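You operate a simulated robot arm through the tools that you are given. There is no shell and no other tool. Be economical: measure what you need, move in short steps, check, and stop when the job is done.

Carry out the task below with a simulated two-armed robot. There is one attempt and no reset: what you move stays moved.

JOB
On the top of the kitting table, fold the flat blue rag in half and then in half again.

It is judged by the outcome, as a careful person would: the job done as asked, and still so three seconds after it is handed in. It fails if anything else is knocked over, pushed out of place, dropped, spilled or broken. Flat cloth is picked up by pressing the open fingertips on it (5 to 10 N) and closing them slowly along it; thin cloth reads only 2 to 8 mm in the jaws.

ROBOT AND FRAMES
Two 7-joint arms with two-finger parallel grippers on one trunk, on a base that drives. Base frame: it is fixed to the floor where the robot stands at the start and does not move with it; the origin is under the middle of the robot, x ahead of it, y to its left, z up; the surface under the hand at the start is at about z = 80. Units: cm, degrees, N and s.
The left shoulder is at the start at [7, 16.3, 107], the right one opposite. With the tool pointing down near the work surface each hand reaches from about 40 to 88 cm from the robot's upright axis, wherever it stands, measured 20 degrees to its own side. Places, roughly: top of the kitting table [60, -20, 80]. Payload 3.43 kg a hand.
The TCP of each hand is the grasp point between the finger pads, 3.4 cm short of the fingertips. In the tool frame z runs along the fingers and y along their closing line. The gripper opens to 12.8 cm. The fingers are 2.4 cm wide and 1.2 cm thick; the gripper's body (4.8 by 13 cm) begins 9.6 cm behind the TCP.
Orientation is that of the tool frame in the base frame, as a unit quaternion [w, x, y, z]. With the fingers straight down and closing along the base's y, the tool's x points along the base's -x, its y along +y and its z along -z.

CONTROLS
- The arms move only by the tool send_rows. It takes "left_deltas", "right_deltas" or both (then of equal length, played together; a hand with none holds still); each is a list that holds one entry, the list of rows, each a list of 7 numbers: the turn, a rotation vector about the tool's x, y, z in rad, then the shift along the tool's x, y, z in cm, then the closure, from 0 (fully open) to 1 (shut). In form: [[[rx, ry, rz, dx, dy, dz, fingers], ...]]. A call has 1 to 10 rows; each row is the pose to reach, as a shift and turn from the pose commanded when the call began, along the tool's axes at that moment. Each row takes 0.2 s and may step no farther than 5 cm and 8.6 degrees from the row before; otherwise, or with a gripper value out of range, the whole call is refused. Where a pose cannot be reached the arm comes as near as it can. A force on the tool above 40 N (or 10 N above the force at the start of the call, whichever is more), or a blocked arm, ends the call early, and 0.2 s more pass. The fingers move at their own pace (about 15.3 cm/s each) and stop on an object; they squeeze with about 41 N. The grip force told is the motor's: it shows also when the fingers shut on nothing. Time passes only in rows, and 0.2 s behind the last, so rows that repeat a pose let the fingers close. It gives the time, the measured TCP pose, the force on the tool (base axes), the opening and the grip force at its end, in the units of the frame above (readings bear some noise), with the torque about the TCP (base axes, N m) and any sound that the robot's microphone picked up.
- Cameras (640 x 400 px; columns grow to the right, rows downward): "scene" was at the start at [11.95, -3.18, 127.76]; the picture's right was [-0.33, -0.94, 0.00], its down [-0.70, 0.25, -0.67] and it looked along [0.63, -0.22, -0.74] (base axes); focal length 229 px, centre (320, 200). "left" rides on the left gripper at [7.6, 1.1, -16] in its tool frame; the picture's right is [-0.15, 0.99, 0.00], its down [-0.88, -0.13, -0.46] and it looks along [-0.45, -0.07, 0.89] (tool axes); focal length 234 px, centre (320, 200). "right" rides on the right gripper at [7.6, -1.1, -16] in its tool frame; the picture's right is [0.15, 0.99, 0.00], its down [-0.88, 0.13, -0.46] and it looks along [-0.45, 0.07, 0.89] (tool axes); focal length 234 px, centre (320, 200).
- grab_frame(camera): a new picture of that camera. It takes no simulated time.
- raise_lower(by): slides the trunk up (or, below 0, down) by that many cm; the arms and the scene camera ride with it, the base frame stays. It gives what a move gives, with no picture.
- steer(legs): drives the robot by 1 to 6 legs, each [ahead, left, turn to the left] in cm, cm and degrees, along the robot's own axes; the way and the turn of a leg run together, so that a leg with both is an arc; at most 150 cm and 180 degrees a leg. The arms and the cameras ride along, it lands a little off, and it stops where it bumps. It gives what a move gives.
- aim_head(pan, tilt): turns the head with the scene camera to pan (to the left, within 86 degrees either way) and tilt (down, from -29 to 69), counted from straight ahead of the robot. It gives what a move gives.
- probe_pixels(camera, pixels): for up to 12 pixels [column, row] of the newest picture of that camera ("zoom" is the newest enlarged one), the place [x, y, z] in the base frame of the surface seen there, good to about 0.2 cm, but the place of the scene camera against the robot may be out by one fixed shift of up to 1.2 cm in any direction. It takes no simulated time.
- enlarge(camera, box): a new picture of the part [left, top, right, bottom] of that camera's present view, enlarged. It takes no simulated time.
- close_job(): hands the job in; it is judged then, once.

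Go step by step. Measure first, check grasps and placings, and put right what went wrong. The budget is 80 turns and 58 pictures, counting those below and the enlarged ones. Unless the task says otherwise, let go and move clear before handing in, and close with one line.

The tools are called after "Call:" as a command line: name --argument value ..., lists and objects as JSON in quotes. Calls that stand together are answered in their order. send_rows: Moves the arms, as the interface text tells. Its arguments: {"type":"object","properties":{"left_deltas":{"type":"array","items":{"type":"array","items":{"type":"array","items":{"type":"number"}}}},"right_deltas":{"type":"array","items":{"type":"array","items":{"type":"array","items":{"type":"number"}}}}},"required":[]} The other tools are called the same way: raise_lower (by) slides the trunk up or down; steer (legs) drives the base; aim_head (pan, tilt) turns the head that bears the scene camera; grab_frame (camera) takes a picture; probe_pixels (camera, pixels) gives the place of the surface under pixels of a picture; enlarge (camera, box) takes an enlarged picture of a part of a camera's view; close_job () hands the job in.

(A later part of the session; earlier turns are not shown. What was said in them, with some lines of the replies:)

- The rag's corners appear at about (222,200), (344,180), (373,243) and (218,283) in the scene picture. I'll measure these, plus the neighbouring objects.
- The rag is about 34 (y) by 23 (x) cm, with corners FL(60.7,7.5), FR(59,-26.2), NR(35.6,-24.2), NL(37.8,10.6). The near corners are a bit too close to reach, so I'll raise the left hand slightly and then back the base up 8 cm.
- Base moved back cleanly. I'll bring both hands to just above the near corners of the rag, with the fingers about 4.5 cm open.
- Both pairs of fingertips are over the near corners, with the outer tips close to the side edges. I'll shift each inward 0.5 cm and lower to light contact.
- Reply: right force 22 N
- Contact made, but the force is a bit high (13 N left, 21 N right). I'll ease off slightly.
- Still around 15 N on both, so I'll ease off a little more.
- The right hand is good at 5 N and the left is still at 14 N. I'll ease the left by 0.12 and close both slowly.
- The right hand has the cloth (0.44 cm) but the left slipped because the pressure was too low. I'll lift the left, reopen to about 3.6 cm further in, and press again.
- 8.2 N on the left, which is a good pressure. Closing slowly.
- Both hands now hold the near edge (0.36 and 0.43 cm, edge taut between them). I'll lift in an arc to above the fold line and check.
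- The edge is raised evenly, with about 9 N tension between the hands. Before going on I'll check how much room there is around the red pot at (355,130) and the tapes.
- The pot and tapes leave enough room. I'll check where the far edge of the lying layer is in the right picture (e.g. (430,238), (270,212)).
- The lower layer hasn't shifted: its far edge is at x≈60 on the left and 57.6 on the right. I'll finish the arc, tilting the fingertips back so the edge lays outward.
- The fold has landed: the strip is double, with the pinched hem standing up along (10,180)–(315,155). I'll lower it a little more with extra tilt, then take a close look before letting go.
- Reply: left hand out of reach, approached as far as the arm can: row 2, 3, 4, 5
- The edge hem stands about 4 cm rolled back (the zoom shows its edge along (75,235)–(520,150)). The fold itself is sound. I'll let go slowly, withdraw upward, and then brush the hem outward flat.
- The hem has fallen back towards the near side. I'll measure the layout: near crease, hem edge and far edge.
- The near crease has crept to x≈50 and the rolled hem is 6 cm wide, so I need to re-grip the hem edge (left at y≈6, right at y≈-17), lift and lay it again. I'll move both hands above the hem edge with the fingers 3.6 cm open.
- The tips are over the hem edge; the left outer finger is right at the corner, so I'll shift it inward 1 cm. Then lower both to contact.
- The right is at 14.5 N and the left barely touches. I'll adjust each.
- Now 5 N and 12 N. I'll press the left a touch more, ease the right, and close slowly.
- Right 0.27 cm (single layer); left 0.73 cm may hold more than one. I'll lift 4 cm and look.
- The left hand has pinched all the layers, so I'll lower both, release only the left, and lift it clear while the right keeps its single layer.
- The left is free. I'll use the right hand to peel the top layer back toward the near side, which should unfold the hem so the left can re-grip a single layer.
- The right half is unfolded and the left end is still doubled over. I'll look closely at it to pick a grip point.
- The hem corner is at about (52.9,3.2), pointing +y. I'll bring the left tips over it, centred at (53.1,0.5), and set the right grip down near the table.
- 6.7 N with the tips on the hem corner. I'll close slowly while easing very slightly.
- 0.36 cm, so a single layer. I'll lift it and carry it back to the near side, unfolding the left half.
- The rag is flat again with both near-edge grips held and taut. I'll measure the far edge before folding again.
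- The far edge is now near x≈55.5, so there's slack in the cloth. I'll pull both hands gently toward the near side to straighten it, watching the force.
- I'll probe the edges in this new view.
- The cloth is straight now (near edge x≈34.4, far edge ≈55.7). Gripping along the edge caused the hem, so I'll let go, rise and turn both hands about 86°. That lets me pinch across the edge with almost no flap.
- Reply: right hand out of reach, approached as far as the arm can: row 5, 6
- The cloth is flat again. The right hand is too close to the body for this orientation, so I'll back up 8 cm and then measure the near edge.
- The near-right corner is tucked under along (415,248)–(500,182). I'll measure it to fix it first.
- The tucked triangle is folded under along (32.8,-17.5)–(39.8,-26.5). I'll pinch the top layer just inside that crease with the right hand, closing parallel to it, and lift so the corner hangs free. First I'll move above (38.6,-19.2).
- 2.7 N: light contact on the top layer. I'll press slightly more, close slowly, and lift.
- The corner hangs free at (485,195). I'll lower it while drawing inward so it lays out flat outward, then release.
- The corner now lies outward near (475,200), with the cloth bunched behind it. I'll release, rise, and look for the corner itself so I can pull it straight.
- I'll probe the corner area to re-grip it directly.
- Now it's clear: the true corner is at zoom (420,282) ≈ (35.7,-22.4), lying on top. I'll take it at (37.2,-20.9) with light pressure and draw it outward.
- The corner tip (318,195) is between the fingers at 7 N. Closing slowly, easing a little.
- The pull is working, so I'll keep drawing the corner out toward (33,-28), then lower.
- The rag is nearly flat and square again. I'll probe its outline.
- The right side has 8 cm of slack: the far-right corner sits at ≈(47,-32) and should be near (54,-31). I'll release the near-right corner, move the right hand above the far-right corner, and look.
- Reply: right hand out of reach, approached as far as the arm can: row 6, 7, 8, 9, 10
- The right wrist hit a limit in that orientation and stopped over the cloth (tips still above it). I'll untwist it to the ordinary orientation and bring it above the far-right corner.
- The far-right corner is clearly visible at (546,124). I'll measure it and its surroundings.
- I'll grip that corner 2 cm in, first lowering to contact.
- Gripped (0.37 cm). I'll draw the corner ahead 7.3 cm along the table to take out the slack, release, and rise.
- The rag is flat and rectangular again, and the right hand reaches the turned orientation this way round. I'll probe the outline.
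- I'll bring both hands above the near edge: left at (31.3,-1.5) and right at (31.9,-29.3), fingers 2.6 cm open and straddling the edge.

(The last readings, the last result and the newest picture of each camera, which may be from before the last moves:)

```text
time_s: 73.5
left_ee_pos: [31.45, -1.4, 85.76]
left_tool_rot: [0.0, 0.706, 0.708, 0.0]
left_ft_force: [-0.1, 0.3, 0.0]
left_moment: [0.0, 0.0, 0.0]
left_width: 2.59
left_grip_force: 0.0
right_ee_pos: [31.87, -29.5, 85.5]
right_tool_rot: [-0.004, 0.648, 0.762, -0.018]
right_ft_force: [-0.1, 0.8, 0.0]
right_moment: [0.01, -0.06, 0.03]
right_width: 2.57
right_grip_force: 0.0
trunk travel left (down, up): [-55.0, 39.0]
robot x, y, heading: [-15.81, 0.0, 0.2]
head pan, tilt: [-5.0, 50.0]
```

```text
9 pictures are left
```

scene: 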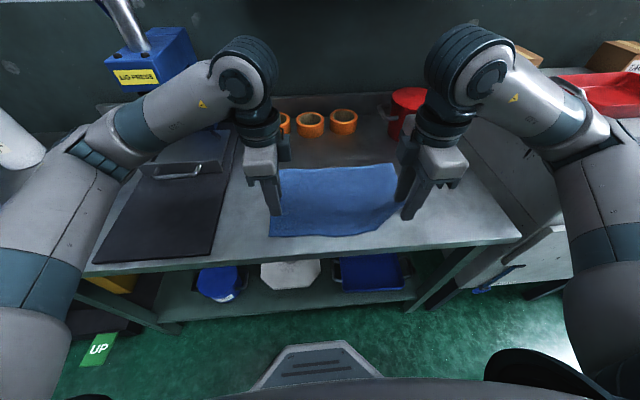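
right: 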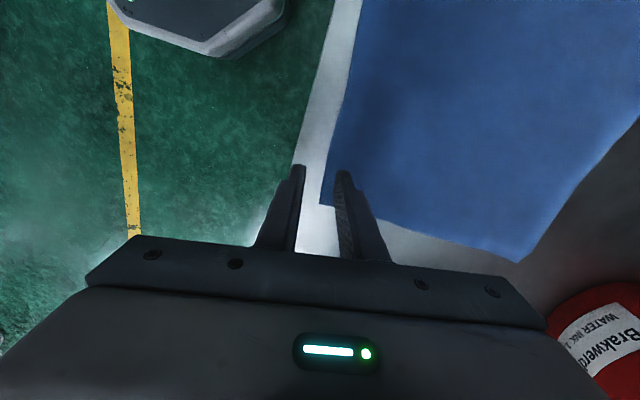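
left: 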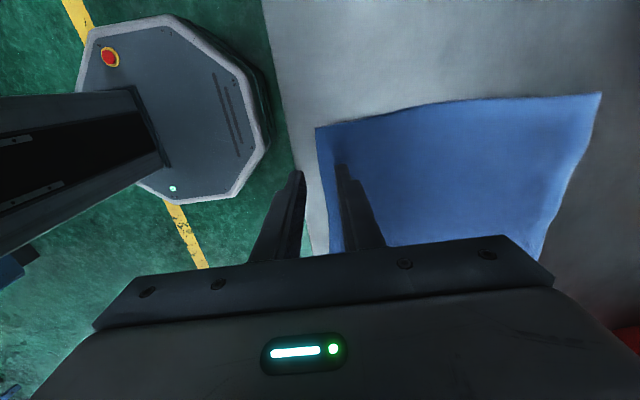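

The fingers straddle the near edge in both views; the right hand looks close to the corner (320,203). I'll measure the edges with the hand cameras.

Call:
probe_pixels --camera "left" --pixels '[[320, 130], [322, 150], [327, 190], [331, 225], [300, 190], [595, 98]]'

Call:
probe_pixels --camera "right" --pixels '[[324, 202], [328, 180], [334, 145], [342, 100], [300, 150], [515, 258]]'

```text
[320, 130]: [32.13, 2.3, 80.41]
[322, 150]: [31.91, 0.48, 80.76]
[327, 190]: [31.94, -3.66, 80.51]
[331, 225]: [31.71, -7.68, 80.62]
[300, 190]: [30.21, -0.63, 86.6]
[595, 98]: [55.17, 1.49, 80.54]
```

```text
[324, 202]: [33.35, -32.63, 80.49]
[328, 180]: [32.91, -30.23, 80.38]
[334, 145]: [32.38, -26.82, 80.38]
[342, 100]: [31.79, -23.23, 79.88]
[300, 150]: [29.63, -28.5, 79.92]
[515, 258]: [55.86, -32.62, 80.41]
```

Edge at x≈31.8 (left) and 32.7 (right). I'll shift 0.5 and 0.9 cm ahead and lower to contact.

Call:
send_rows --left_deltas '[[[0, 0, 0, 0, 0.5, 0.8, 0.8], [0, 0, 0, 0, 0.5, 1.5, 0.8], [0, 0, 0, 0, 0.5, 1.9, 0.8], [0, 0, 0, 0, 0.5, 2.05, 0.8], [0, 0, 0, 0, 0.5, 2.05, 0.8]]]' --right_deltas '[[[0, 0, 0, 0, 0.9, 0.6, 0.8], [0, 0, 0, 0, 0.9, 1.2, 0.8], [0, 0, 0, 0, 0.9, 1.6, 0.8], [0, 0, 0, 0, 0.9, 1.75, 0.8], [0, 0, 0, 0, 0.9, 1.75, 0.8]]]'

```text
time_s: 74.7
left_ee_pos: [31.87, -1.3, 83.76]
left_tool_rot: [0.001, 0.706, 0.708, 0.0]
left_ft_force: [1.0, -0.8, 9.1]
left_moment: [-0.04, -0.23, -0.03]
left_width: 2.64
left_grip_force: 0.2
right_ee_pos: [32.57, -29.27, 83.67]
right_tool_rot: [-0.003, 0.648, 0.761, -0.017]
right_ft_force: [1.0, 0.3, 3.5]
right_moment: [0.02, -0.09, -0.02]
right_width: 2.59
right_grip_force: 0.0
trunk travel left (down, up): [-55.0, 39.0]
robot x, y, heading: [-15.35, 0.05, 0.1]
head pan, tilt: [-5.0, 50.0]
```

9 N and 3.5 N, with the inner fingers bearing on the cloth. I'll press the right slightly more and close both slowly.

Call:
send_rows --left_deltas '[[[0, 0, 0, 0, 0, 0, 0.8], [0, 0, 0, 0, 0, 0, 0.825], [0, 0, 0, 0, 0, 0, 0.85], [0, 0, 0, 0, 0, 0, 0.875], [0, 0, 0, 0, 0, 0, 0.9], [0, 0, 0, 0, 0, 0, 0.925], [0, 0, 0, 0, 0, 0, 0.95], [0, 0, 0, 0, 0, 0, 0.975], [0, 0, 0, 0, 0, 0, 1.0], [0, 0, 0, 0, 0, 0, 1.0]]]' --right_deltas '[[[0, 0, 0, 0, 0, 0.1, 0.8], [0, 0, 0, 0, 0, 0.1, 0.825], [0, 0, 0, 0, 0, 0.1, 0.85], [0, 0, 0, 0, 0, 0.1, 0.875], [0, 0, 0, 0, 0, 0.1, 0.9], [0, 0, 0, 0, 0, 0.1, 0.925], [0, 0, 0, 0, 0, 0.1, 0.95], [0, 0, 0, 0, 0, 0.1, 0.975], [0, 0, 0, 0, 0, 0.1, 1.0], [0, 0, 0, 0, 0, 0.1, 1.0]]]'

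```text
time_s: 76.9
left_ee_pos: [31.82, -1.36, 83.62]
left_tool_rot: [0.002, 0.706, 0.708, 0.0]
left_ft_force: [2.4, -1.4, 13.7]
left_moment: [-0.06, -0.13, 0.01]
left_width: 0.26
left_grip_force: 37.0
right_ee_pos: [32.63, -29.25, 83.84]
right_tool_rot: [-0.003, 0.648, 0.761, -0.018]
right_ft_force: [-0.2, 1.9, 7.3]
right_moment: [0.05, -0.01, 0.0]
right_width: 0.02
right_grip_force: 33.5
trunk travel left (down, up): [-55.0, 39.0]
robot x, y, heading: [-15.42, -0.43, 0.0]
head pan, tilt: [-5.0, 50.0]
```

The left caught the edge (0.26 cm); the right slipped. I'll retry the right slightly deeper and with more pressure.

Call:
send_rows --right_deltas '[[[0, 0, 0, 0, 0, -0.8, 1.0], [0, 0, 0, 0, 0.4, -1.5, 0.85], [0, 0, 0, 0, 0.8, -1.5, 0.76], [0, 0, 0, 0, 0.8, -0.8, 0.76], [0, 0, 0, 0, 0.8, -0.2, 0.76], [0, 0, 0, 0, 0.8, 0.05, 0.76], [0, 0, 0, 0, 0.8, 0.08, 0.76], [0, 0, 0, 0, 0.8, 0.08, 0.76]]]'

```text
time_s: 78.7
left_ee_pos: [31.85, -1.42, 83.64]
left_tool_rot: [0.001, 0.706, 0.708, -0.001]
left_ft_force: [2.7, -1.9, 15.4]
left_moment: [-0.02, -0.19, -0.05]
left_width: 0.24
left_grip_force: 37.6
right_ee_pos: [33.37, -29.15, 83.81]
right_tool_rot: [-0.003, 0.648, 0.761, -0.018]
right_ft_force: [-0.2, 1.2, 6.9]
right_moment: [0.09, -0.1, 0.03]
right_width: 3.04
right_grip_force: 0.0
trunk travel left (down, up): [-55.0, 39.0]
robot x, y, heading: [-15.79, -0.0, 0.0]
head pan, tilt: [-5.0, 50.0]
```

Call:
send_rows --right_deltas '[[[0, 0, 0, 0, 0, 0.06, 0.76], [0, 0, 0, 0, 0, 0.06, 0.79], [0, 0, 0, 0, 0, 0.06, 0.82], [0, 0, 0, 0, 0, 0.06, 0.85], [0, 0, 0, 0, 0, 0.06, 0.88], [0, 0, 0, 0, 0, 0.06, 0.91], [0, 0, 0, 0, 0, 0.06, 0.94], [0, 0, 0, 0, 0, 0.06, 0.97], [0, 0, 0, 0, 0, 0.06, 1.0], [0, 0, 0, 0, 0, 0.06, 1.0]]]'

```text
time_s: 80.9
left_ee_pos: [31.8, -1.31, 83.74]
left_tool_rot: [0.001, 0.706, 0.709, 0.0]
left_ft_force: [1.1, -1.0, 13.3]
left_moment: [-0.02, -0.13, -0.05]
left_width: 0.23
left_grip_force: 37.0
right_ee_pos: [33.3, -29.25, 83.73]
right_tool_rot: [-0.003, 0.648, 0.762, -0.018]
right_ft_force: [1.2, 0.7, 13.0]
right_moment: [0.04, -0.13, 0.01]
right_width: 0.36
right_grip_force: 38.1
trunk travel left (down, up): [-55.0, 39.0]
robot x, y, heading: [-15.61, -0.02, 0.1]
head pan, tilt: [-5.0, 50.0]
```

Both hands hold the edge (0.23 and 0.36 cm). First half of the fold arc.

Call:
send_rows --left_deltas '[[[0, 0, 0, 0, 0.14, -1.66, 1], [0, 0, 0, 0, 0.56, -3.28, 1], [0, 0, 0, 0, 1.24, -4.81, 1], [0, 0, 0, 0, 2.18, -6.23, 1], [0, 0, 0, 0, 3.34, -7.5, 1], [0, 0, 0, 0, 4.7, -8.58, 1], [0, 0, 0, 0, 6.22, -9.44, 1], [0, 0, 0, 0, 7.88, -10.08, 1], [0, 0, 0, 0, 9.62, -10.47, 1], [0, 0, 0, 0, 11.4, -10.6, 1]]]' --right_deltas '[[[0, 0, 0, -0.02, 0.13, -1.66, 1], [0, 0, 0, -0.08, 0.53, -3.28, 1], [0, 0, 0, -0.19, 1.19, -4.81, 1], [0, 0, 0, -0.33, 2.08, -6.23, 1], [0, 0, 0, -0.5, 3.18, -7.5, 1], [0, 0, 0, -0.71, 4.48, -8.58, 1], [0, 0, 0, -0.94, 5.93, -9.44, 1], [0, 0, 0, -1.19, 7.51, -10.08, 1], [0, 0, 0, -1.45, 9.17, -10.47, 1], [0, 0, 0, -1.72, 10.87, -10.6, 1]]]'

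Call:
enlarge --camera "scene" --box '[240, 110, 440, 230]'

```text
time_s: 83.0
left_ee_pos: [33.08, 0.69, 93.02]
left_tool_rot: [0.008, 0.702, 0.712, -0.004]
left_ft_force: [9.2, -25.3, -0.4]
left_moment: [-0.84, -0.33, 0.1]
left_width: 0.25
left_grip_force: 37.4
left hand out of reach, approached as far as the arm can: row 3, 4, 5, 6, 7, 8, 9, 10
right_ee_pos: [43.56, -28.49, 93.81]
right_tool_rot: [-0.008, 0.643, 0.765, -0.016]
right_ft_force: [-9.5, 24.9, -0.7]
right_moment: [0.86, 0.32, 0.04]
right_width: 0.35
right_grip_force: 38.2
trunk travel left (down, up): [-55.0, 39.0]
robot x, y, heading: [-16.05, 0.04, 0.1]
head pan, tilt: [-5.0, 50.0]
stopped in row 10 (left hand): the force on the tool passed its limit at 42 N (the readings are from after the stop); the commanded pose is now the measured one
```

```text
3.20 times, centred on (340, 170) of scene
```

zoom: 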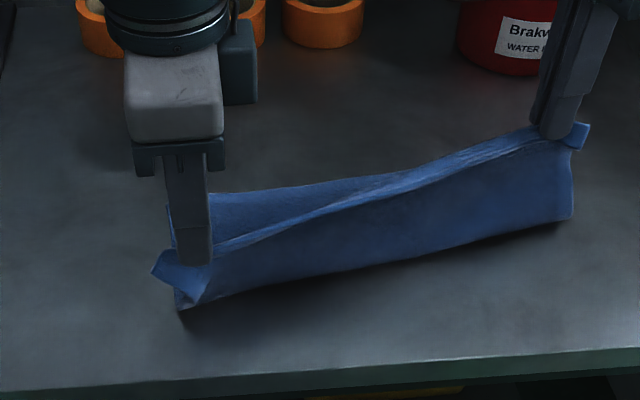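

The left wrist hit its limit at this yaw and lagged behind (the cloth is stretched at 25 N but still held). I'll untwist the left by about 40° while bringing it up level with the right.

Call:
send_rows --left_deltas '[[[0, 0, -0.14, -0.3, 0, 0, 1], [0, 0, -0.28, -0.6, 0.6, -0.2, 1], [0, 0, -0.42, -0.9, 1.8, -0.4, 1], [0, 0, -0.56, -1.2, 3.2, -0.6, 1], [0, 0, -0.7, -1.5, 4.8, -0.8, 1], [0, 0, -0.78, -1.8, 6.4, -1, 1], [0, 0, -0.78, -1.8, 8, -1, 1], [0, 0, -0.78, -1.8, 9.4, -1, 1], [0, 0, -0.78, -1.8, 10.1, -1, 1]]]'

```text
time_s: 85.0
left_ee_pos: [43.06, -0.81, 94.05]
left_tool_rot: [0.005, 0.379, 0.925, -0.004]
left_ft_force: [-0.4, -0.2, 0.7]
left_moment: [0.0, 0.0, -0.05]
left_width: 0.27
left_grip_force: 37.3
right_ee_pos: [43.6, -28.76, 93.96]
right_tool_rot: [-0.006, 0.646, 0.763, -0.018]
right_ft_force: [0.7, -0.1, -0.5]
right_moment: [-0.03, -0.07, -0.01]
right_width: 0.37
right_grip_force: 37.9
trunk travel left (down, up): [-55.0, 39.0]
robot x, y, heading: [-15.75, -0.09, 0.0]
head pan, tilt: [-5.0, 50.0]
```

Both are level now at x≈43.3, z≈94, still gripping with no tension. I'll check the cloth before laying it down.

Call:
enlarge --camera "scene" --box '[240, 110, 440, 230]'

```text
3.20 times, centred on (340, 170) of scene
```

zoom: 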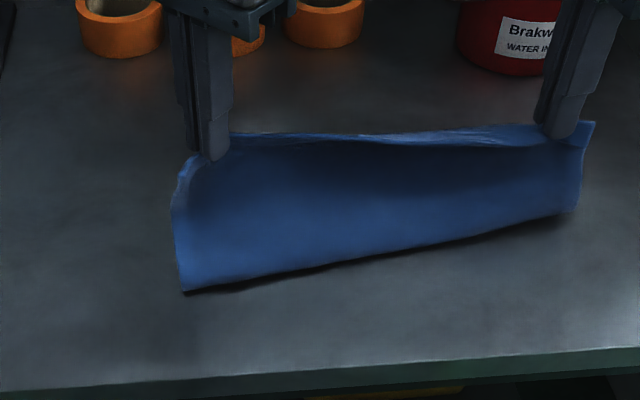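

Call:
probe_pixels --camera "zoom" --pixels '[[188, 285], [330, 258], [450, 236], [570, 209], [300, 136], [420, 137], [300, 160], [178, 195], [592, 125], [350, 145]]'

Call:
grab_frame --camera "right"

```text
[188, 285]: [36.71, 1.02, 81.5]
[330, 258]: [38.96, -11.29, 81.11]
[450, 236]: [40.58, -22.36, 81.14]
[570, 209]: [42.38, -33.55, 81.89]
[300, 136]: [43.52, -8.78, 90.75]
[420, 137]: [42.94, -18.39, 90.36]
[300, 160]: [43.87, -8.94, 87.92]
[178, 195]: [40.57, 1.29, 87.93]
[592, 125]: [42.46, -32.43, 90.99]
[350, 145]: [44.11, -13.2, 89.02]
```

```text
6 pictures are left
```

right: 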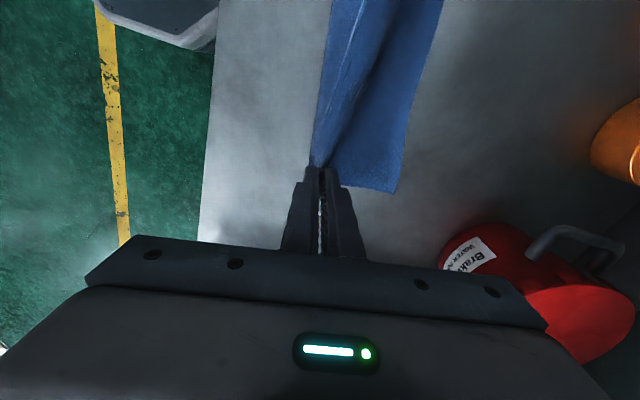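

Call:
probe_pixels --camera "right" --pixels '[[395, 188], [402, 150], [415, 100], [428, 50], [438, 10], [350, 185]]'

```text
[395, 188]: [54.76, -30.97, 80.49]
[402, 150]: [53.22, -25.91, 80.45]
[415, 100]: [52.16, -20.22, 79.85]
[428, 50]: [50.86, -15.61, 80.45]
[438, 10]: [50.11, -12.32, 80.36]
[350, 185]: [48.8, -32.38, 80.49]
```

The rag has turned about 13°: its far edge runs from (54.8,-31.5) to about (46.7,1.8). So the matching landing points are left (47.6,-1.7) and right (54.0,-28.2). Laying down there.

Call:
send_rows --left_deltas '[[[0, 0, 0, -0.6, 0.39, 0.12, 1], [0, 0, 0, -1.18, 0.78, 0.49, 1], [0, 0, 0, -1.74, 1.14, 1.09, 1], [0, 0, 0, -2.25, 1.48, 1.91, 1], [0, 0, 0, -2.71, 1.78, 2.93, 1], [0, 0, 0, -3.1, 2.04, 4.12, 1], [0, 0, 0, -3.41, 2.25, 5.46, 1], [0, 0, 0, -3.64, 2.4, 6.91, 1], [0, 0, 0, -3.78, 2.49, 8.44, 1], [0, 0, 0, -3.83, 2.52, 9.9, 1]]]' --right_deltas '[[[0, 0, 0, -0.19, 1.61, 0.12, 1], [0, 0, 0, -0.37, 3.2, 0.49, 1], [0, 0, 0, -0.54, 4.7, 1.09, 1], [0, 0, 0, -0.71, 6.09, 1.91, 1], [0, 0, 0, -0.85, 7.32, 2.93, 1], [0, 0, 0, -0.97, 8.37, 4.12, 1], [0, 0, 0, -1.07, 9.22, 5.46, 1], [0, 0, 0, -1.14, 9.84, 6.91, 1], [0, 0, 0, -1.19, 10.23, 8.44, 1], [0, 0, 0, -1.2, 10.35, 9.8, 1]]]'

```text
time_s: 87.2
left_ee_pos: [47.49, -1.86, 84.25]
left_tool_rot: [0.007, 0.379, 0.925, -0.004]
left_ft_force: [1.1, -1.0, 6.1]
left_moment: [-0.06, -0.09, -0.08]
left_width: 0.27
left_grip_force: 37.3
right_ee_pos: [53.77, -28.22, 84.07]
right_tool_rot: [-0.004, 0.646, 0.763, -0.015]
right_ft_force: [1.6, 2.4, 18.1]
right_moment: [-0.02, -0.03, 0.03]
right_width: 0.37
right_grip_force: 38.5
trunk travel left (down, up): [-55.0, 39.0]
robot x, y, heading: [-15.54, 0.12, 0.1]
head pan, tilt: [-5.0, 50.0]
```

Both are down on the far edge. I'll release gently, rise, and move the hands clear to look.

Call:
send_rows --left_deltas '[[[0, 0, 0, 0, 0, -0.15, 0.95], [0, 0, 0, 0, 0, -0.2, 0.9], [0, 0, 0, 0, 0, -0.3, 0.86], [0, 0, 0, 0, 0, -2.5, 0.86], [0, 0, 0, 0, 0, -6, 0.86], [0, 0, 0, 2, 2, -10, 0.86], [0, 0, 0, 5, 5, -12, 0.86], [0, 0, 0, 8, 8, -12, 0.86]]]' --right_deltas '[[[0, 0, 0, 0, 0, -0.2, 0.95], [0, 0, 0, 0, 0, -0.3, 0.9], [0, 0, 0, 0, 0, -0.4, 0.86], [0, 0, 0, 0, 0, -2.5, 0.86], [0, 0, 0, 0, 0, -6, 0.86], [0, 0, 0, 0, 0, -10, 0.86], [0, 0, 0, -3, 0, -12, 0.86], [0, 0, 0, -5, 0, -12, 0.86]]]'

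Call:
enlarge --camera "scene" --box '[240, 110, 440, 230]'

```text
time_s: 89.0
left_ee_pos: [47.66, 9.65, 95.87]
left_tool_rot: [0.004, 0.38, 0.925, -0.005]
left_ft_force: [0.6, 0.3, 0.5]
left_moment: [-0.06, 0.01, 0.01]
left_width: 1.82
left_grip_force: 0.0
right_ee_pos: [55.2, -33.04, 95.58]
right_tool_rot: [-0.005, 0.645, 0.764, -0.02]
right_ft_force: [-0.2, 1.2, 0.0]
right_moment: [-0.05, 0.02, 0.01]
right_width: 1.79
right_grip_force: 0.1
trunk travel left (down, up): [-55.0, 39.0]
robot x, y, heading: [-15.55, 0.08, -0.0]
head pan, tilt: [-5.0, 50.0]
```

```text
3.20 times, centred on (340, 170) of scene
```

zoom: 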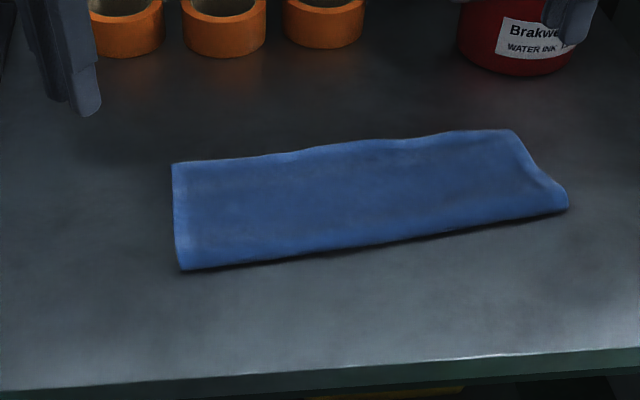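

The first fold is clean and square. I'll measure the strip for the second fold.

Call:
probe_pixels --camera "zoom" --pixels '[[175, 168], [177, 215], [183, 265], [510, 134], [564, 205], [540, 170], [340, 145], [370, 238], [300, 200], [440, 180], [190, 200], [190, 240]]'

```text
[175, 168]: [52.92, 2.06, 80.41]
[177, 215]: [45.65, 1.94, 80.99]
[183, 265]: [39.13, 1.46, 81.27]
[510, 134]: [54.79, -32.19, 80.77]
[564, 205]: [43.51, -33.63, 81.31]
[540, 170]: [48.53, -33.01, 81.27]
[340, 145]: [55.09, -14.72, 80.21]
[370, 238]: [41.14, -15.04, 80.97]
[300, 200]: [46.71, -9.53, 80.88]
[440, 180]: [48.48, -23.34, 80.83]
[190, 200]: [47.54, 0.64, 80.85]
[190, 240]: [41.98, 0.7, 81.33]
```

Left end of the strip in the robot frame: y≈2.5, x≈40–54. I'll move the left hand well clear and bring the right hand, turned back to its normal orientation, above the middle of the left end.

Call:
send_rows --left_deltas '[[[0, 0, 0, 2, 1, -1, 0.86], [0, 0, 0, 5, 2.4, -3, 0.86], [0, 0, 0, 8, 3.8, -5, 0.86], [0, 0, 0, 11, 5.3, -6, 0.86], [0, 0, 0, 13.4, 6.5, -6, 0.86], [0, 0, 0, 13.4, 6.5, -6, 0.86], [0, 0, 0, 13.4, 6.5, -6, 0.86], [0, 0, 0, 13.4, 6.5, -6, 0.86], [0, 0, 0, 13.4, 6.5, -6, 0.86], [0, 0, 0, 13.4, 6.5, -6, 0.86]]]' --right_deltas '[[[0, 0, -0.14, 2, -0.1, -1, 0.8], [0, 0, -0.28, 5, -0.3, -1, 0.72], [0, 0, -0.42, 9, -0.6, -1, 0.72], [0, 0, -0.56, 13, -0.9, -1, 0.72], [0, 0, -0.7, 17, -1.1, -1, 0.72], [0, 0, -0.84, 21, -1.4, -1, 0.72], [0, 0, -0.98, 25, -1.7, 0, 0.72], [0, 0, -1.12, 29, -2, 1, 0.72], [0, 0, -1.26, 33, -2.2, 3, 0.72], [0, 0, -1.38, 36, -2.4, 5.6, 0.72]]]'

Call:
grab_frame --camera "right"

```text
time_s: 91.2
left_ee_pos: [42.63, 23.62, 101.77]
left_tool_rot: [0.004, 0.379, 0.925, -0.004]
left_ft_force: [-0.1, 0.4, -0.3]
left_moment: [-0.02, 0.0, 0.04]
left_width: 1.8
left_grip_force: 0.1
right_ee_pos: [46.14, 2.31, 89.7]
right_tool_rot: [-0.018, 0.011, 1.0, -0.01]
right_ft_force: [-1.2, -0.5, -0.3]
right_moment: [-0.02, 0.0, 0.04]
right_width: 3.59
right_grip_force: 0.0
trunk travel left (down, up): [-55.0, 39.0]
robot x, y, heading: [-15.69, -0.08, 0.0]
head pan, tilt: [-5.0, 50.0]
```

```text
4 pictures are left
```

right: 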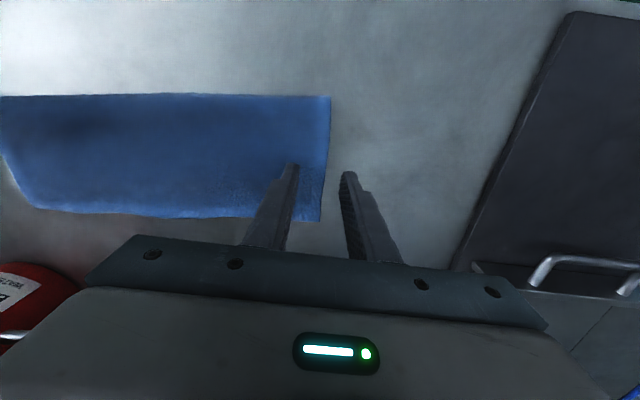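

Call:
probe_pixels --camera "right" --pixels '[[327, 99], [327, 130], [326, 160], [321, 190], [317, 218], [250, 215], [100, 98], [100, 150], [32, 206], [10, 168], [8, 130], [200, 95]]'

```text
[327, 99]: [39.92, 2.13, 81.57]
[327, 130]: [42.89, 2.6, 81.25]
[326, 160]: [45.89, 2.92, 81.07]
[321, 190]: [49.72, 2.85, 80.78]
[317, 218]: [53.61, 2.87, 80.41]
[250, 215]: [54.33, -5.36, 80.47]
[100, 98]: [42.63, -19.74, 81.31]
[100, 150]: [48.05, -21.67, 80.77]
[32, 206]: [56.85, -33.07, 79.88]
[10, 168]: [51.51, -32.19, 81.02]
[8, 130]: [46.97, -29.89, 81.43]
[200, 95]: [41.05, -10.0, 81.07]
```

The left end edge is at y≈2.8, x from 39.7 to 54. I'll lower at its middle, straddling the edge.

Call:
send_rows --right_deltas '[[[0, 0, 0, -0.6, 0.2, 2, 0.72], [0, 0, 0, -0.6, 0.2, 4, 0.72], [0, 0, 0, -0.6, 0.2, 5, 0.72], [0, 0, 0, -0.6, 0.2, 5.5, 0.72], [0, 0, 0, -0.6, 0.2, 5.7, 0.72], [0, 0, 0, -0.6, 0.2, 5.7, 0.72]]]'

```text
time_s: 92.6
left_ee_pos: [42.62, 23.62, 101.91]
left_tool_rot: [0.004, 0.38, 0.925, -0.004]
left_ft_force: [-0.3, -0.5, 0.2]
left_moment: [0.0, -0.05, -0.03]
left_width: 1.78
left_grip_force: 0.1
right_ee_pos: [46.94, 2.14, 84.2]
right_tool_rot: [-0.017, 0.012, 1.0, -0.009]
right_ft_force: [0.4, 0.4, 0.8]
right_moment: [-0.01, 0.02, 0.02]
right_width: 3.56
right_grip_force: 0.1
trunk travel left (down, up): [-55.0, 39.0]
robot x, y, heading: [-15.58, 0.06, 0.0]
head pan, tilt: [-5.0, 50.0]
```

Call:
send_rows --right_deltas '[[[0, 0, 0, 0, 0, 0.15, 0.72], [0, 0, 0, 0, 0, 0.3, 0.72], [0, 0, 0, 0, 0, 0.4, 0.72], [0, 0, 0, 0, 0, 0.4, 0.72]]]'

```text
time_s: 93.6
left_ee_pos: [42.48, 23.6, 101.82]
left_tool_rot: [0.005, 0.381, 0.925, -0.004]
left_ft_force: [0.1, -0.4, -0.1]
left_moment: [0.02, 0.03, 0.0]
left_width: 1.79
left_grip_force: 0.1
right_ee_pos: [46.98, 1.95, 83.81]
right_tool_rot: [-0.015, 0.012, 1.0, -0.01]
right_ft_force: [0.5, 0.5, 14.0]
right_moment: [-0.3, -0.06, -0.01]
right_width: 3.58
right_grip_force: 0.0
trunk travel left (down, up): [-55.0, 39.0]
robot x, y, heading: [-15.46, 0.03, 0.2]
head pan, tilt: [-5.0, 50.0]
```

14 N on the inner finger, firm enough for two layers. Closing slowly.

Call:
send_rows --right_deltas '[[[0, 0, 0, 0, 0, 0, 0.75], [0, 0, 0, 0, 0, 0, 0.78], [0, 0, 0, 0, 0, 0, 0.81], [0, 0, 0, 0, 0, 0, 0.84], [0, 0, 0, 0, 0, 0, 0.87], [0, 0, 0, 0, 0, 0, 0.9], [0, 0, 0, 0, 0, 0, 0.93], [0, 0, 0, 0, 0, 0, 0.96], [0, 0, 0, 0, 0, 0, 1.0], [0, 0, 0, 0, 0, 0, 1.0]]]'

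```text
time_s: 95.8
left_ee_pos: [42.41, 23.57, 101.92]
left_tool_rot: [0.006, 0.379, 0.925, -0.003]
left_ft_force: [-0.4, -0.4, 0.4]
left_moment: [0.03, -0.01, 0.01]
left_width: 1.8
left_grip_force: 0.1
right_ee_pos: [46.73, 2.01, 83.77]
right_tool_rot: [-0.015, 0.012, 1.0, -0.009]
right_ft_force: [0.4, -4.4, 24.4]
right_moment: [-0.33, -0.1, 0.0]
right_width: 0.78
right_grip_force: 41.5
trunk travel left (down, up): [-55.0, 39.0]
robot x, y, heading: [-15.44, 0.08, 0.3]
head pan, tilt: [-5.0, 50.0]
```

0.78 cm, so both layers are held. First half of the second fold's arc.

Call:
send_rows --right_deltas '[[[0, 0, 0, -0.02, -0.21, -2.42, 1], [0, 0, 0, -0.09, -0.83, -4.79, 1], [0, 0, 0, -0.2, -1.84, -7.04, 1], [0, 0, 0, -0.34, -3.23, -9.11, 1], [0, 0, 0, -0.52, -4.95, -10.96, 1], [0, 0, 0, -0.74, -6.96, -12.54, 1], [0, 0, 0, -0.98, -9.23, -13.81, 1], [0, 0, 0, -1.24, -11.68, -14.74, 1], [0, 0, 0, -1.51, -14.26, -15.31, 1], [0, 0, 0, -1.79, -16.9, -15.5, 1]]]'

Call:
enlarge --camera "scene" --box '[240, 90, 440, 230]'

```text
time_s: 98.0
left_ee_pos: [42.48, 23.53, 101.8]
left_tool_rot: [0.004, 0.38, 0.925, -0.004]
left_ft_force: [0.3, -0.3, 0.4]
left_moment: [0.02, 0.0, 0.01]
left_width: 1.78
left_grip_force: 0.2
right_ee_pos: [48.58, -14.68, 99.32]
right_tool_rot: [-0.016, 0.012, 1.0, -0.009]
right_ft_force: [0.7, 0.5, -0.1]
right_moment: [0.02, 0.01, 0.04]
right_width: 0.71
right_grip_force: 40.9
trunk travel left (down, up): [-55.0, 39.0]
robot x, y, heading: [-15.33, 0.06, -0.0]
head pan, tilt: [-5.0, 50.0]
```

```text
2.86 times, centred on (340, 160) of scene
```

zoom: 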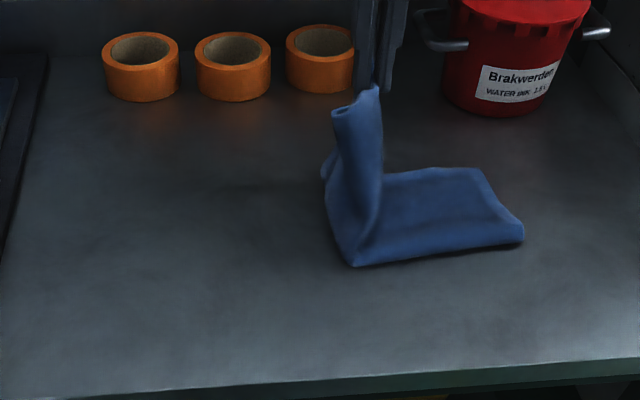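

Both layers stand up with the crease at the middle. I'll continue the arc and lay it onto the right end.

Call:
send_rows --right_deltas '[[[0, 0, 0, -0.28, -2.64, 0.19, 1], [0, 0, 0, -0.55, -5.22, 0.75, 1], [0, 0, 0, -0.81, -7.67, 1.67, 1], [0, 0, 0, -1.05, -9.93, 2.92, 1], [0, 0, 0, -1.27, -11.95, 4.48, 1], [0, 0, 0, -1.45, -13.67, 6.31, 1], [0, 0, 0, -1.6, -15.06, 8.35, 1], [0, 0, 0, -1.7, -16.07, 10.57, 1], [0, 0, 0, -1.77, -16.69, 12.7, 1], [0, 0, 0, -1.79, -16.9, 14.3, 1]]]'

Call:
enlarge --camera "scene" --box '[240, 90, 440, 230]'

```text
time_s: 100.2
left_ee_pos: [42.52, 23.61, 101.8]
left_tool_rot: [0.005, 0.38, 0.925, -0.003]
left_ft_force: [-0.8, 0.6, 0.4]
left_moment: [0.01, -0.04, 0.0]
left_width: 1.8
left_grip_force: 0.0
right_ee_pos: [49.62, -31.93, 85.59]
right_tool_rot: [-0.016, 0.012, 1.0, -0.01]
right_ft_force: [0.1, 0.0, 0.4]
right_moment: [-0.04, 0.01, 0.05]
right_width: 0.67
right_grip_force: 41.2
trunk travel left (down, up): [-55.0, 39.0]
robot x, y, heading: [-15.6, -0.01, 0.4]
head pan, tilt: [-5.0, 50.0]
```

```text
2.86 times, centred on (340, 160) of scene
```

zoom: 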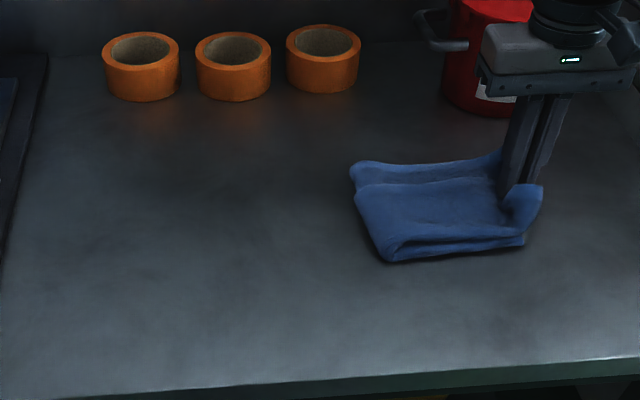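

The second fold lies neatly over the right end. I'll lower a bit more, release gently, and rise clear.

Call:
send_rows --right_deltas '[[[0, 0, 0, 0, -0.2, 0.4, 1], [0, 0, 0, 0, -0.3, 0.7, 1], [0, 0, 0, 0, -0.3, 0.7, 0.95], [0, 0, 0, 0, -0.3, 0.7, 0.9], [0, 0, 0, 0, -0.3, 0.6, 0.85], [0, 0, 0, 0, -0.3, -1, 0.85], [0, 0, 0, 0, -0.3, -4, 0.85], [0, 0, 0, 0, -0.3, -8, 0.85], [0, 0, 0, 2, 1, -12, 0.85], [0, 0, 0, 5, 3, -14, 0.85]]]'

Call:
enlarge --camera "scene" --box '[240, 90, 440, 230]'

```text
time_s: 102.4
left_ee_pos: [42.56, 23.64, 101.89]
left_tool_rot: [0.004, 0.38, 0.925, -0.004]
left_ft_force: [0.3, 0.5, -0.9]
left_moment: [-0.02, 0.0, 0.0]
left_width: 1.8
left_grip_force: 0.0
right_ee_pos: [45.2, -28.65, 99.91]
right_tool_rot: [-0.016, 0.012, 1.0, -0.01]
right_ft_force: [-0.6, -0.3, -0.1]
right_moment: [0.02, -0.03, 0.03]
right_width: 1.92
right_grip_force: 0.0
trunk travel left (down, up): [-55.0, 39.0]
robot x, y, heading: [-15.55, -0.11, -0.0]
head pan, tilt: [-5.0, 50.0]
```

```text
2.86 times, centred on (340, 160) of scene
```

zoom: 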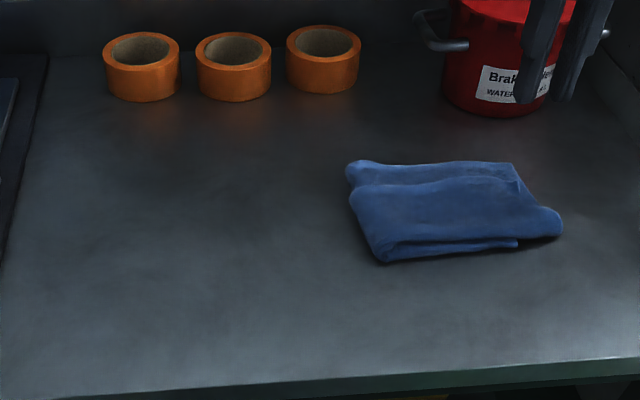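

It's a compact, four-layer fold. A last check on alignment and thickness.

Call:
probe_pixels --camera "zoom" --pixels '[[350, 170], [352, 205], [385, 258], [515, 243], [555, 225], [556, 212], [512, 168], [440, 215], [440, 172], [520, 190], [400, 230], [480, 230]]'

```text
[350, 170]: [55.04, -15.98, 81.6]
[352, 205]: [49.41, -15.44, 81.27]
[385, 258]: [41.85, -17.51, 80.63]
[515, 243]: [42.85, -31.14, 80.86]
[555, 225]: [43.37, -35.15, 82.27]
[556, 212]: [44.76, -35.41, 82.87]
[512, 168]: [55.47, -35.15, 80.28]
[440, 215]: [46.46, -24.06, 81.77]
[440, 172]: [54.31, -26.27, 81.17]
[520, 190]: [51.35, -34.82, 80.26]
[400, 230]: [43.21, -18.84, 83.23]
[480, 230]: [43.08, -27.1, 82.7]
```

The rag on the kitting table is folded in half and in half again, about 19 × 13 cm, with layers offset by up to about 3 cm; both hands are clear, and nothing else looks disturbed.

Call:
close_job

```text
The job is handed in.
```

The blue rag is folded in half and in half again on the kitting table, about 19 × 13 cm with its layers offset by up to about 3 cm, and both hands are clear.
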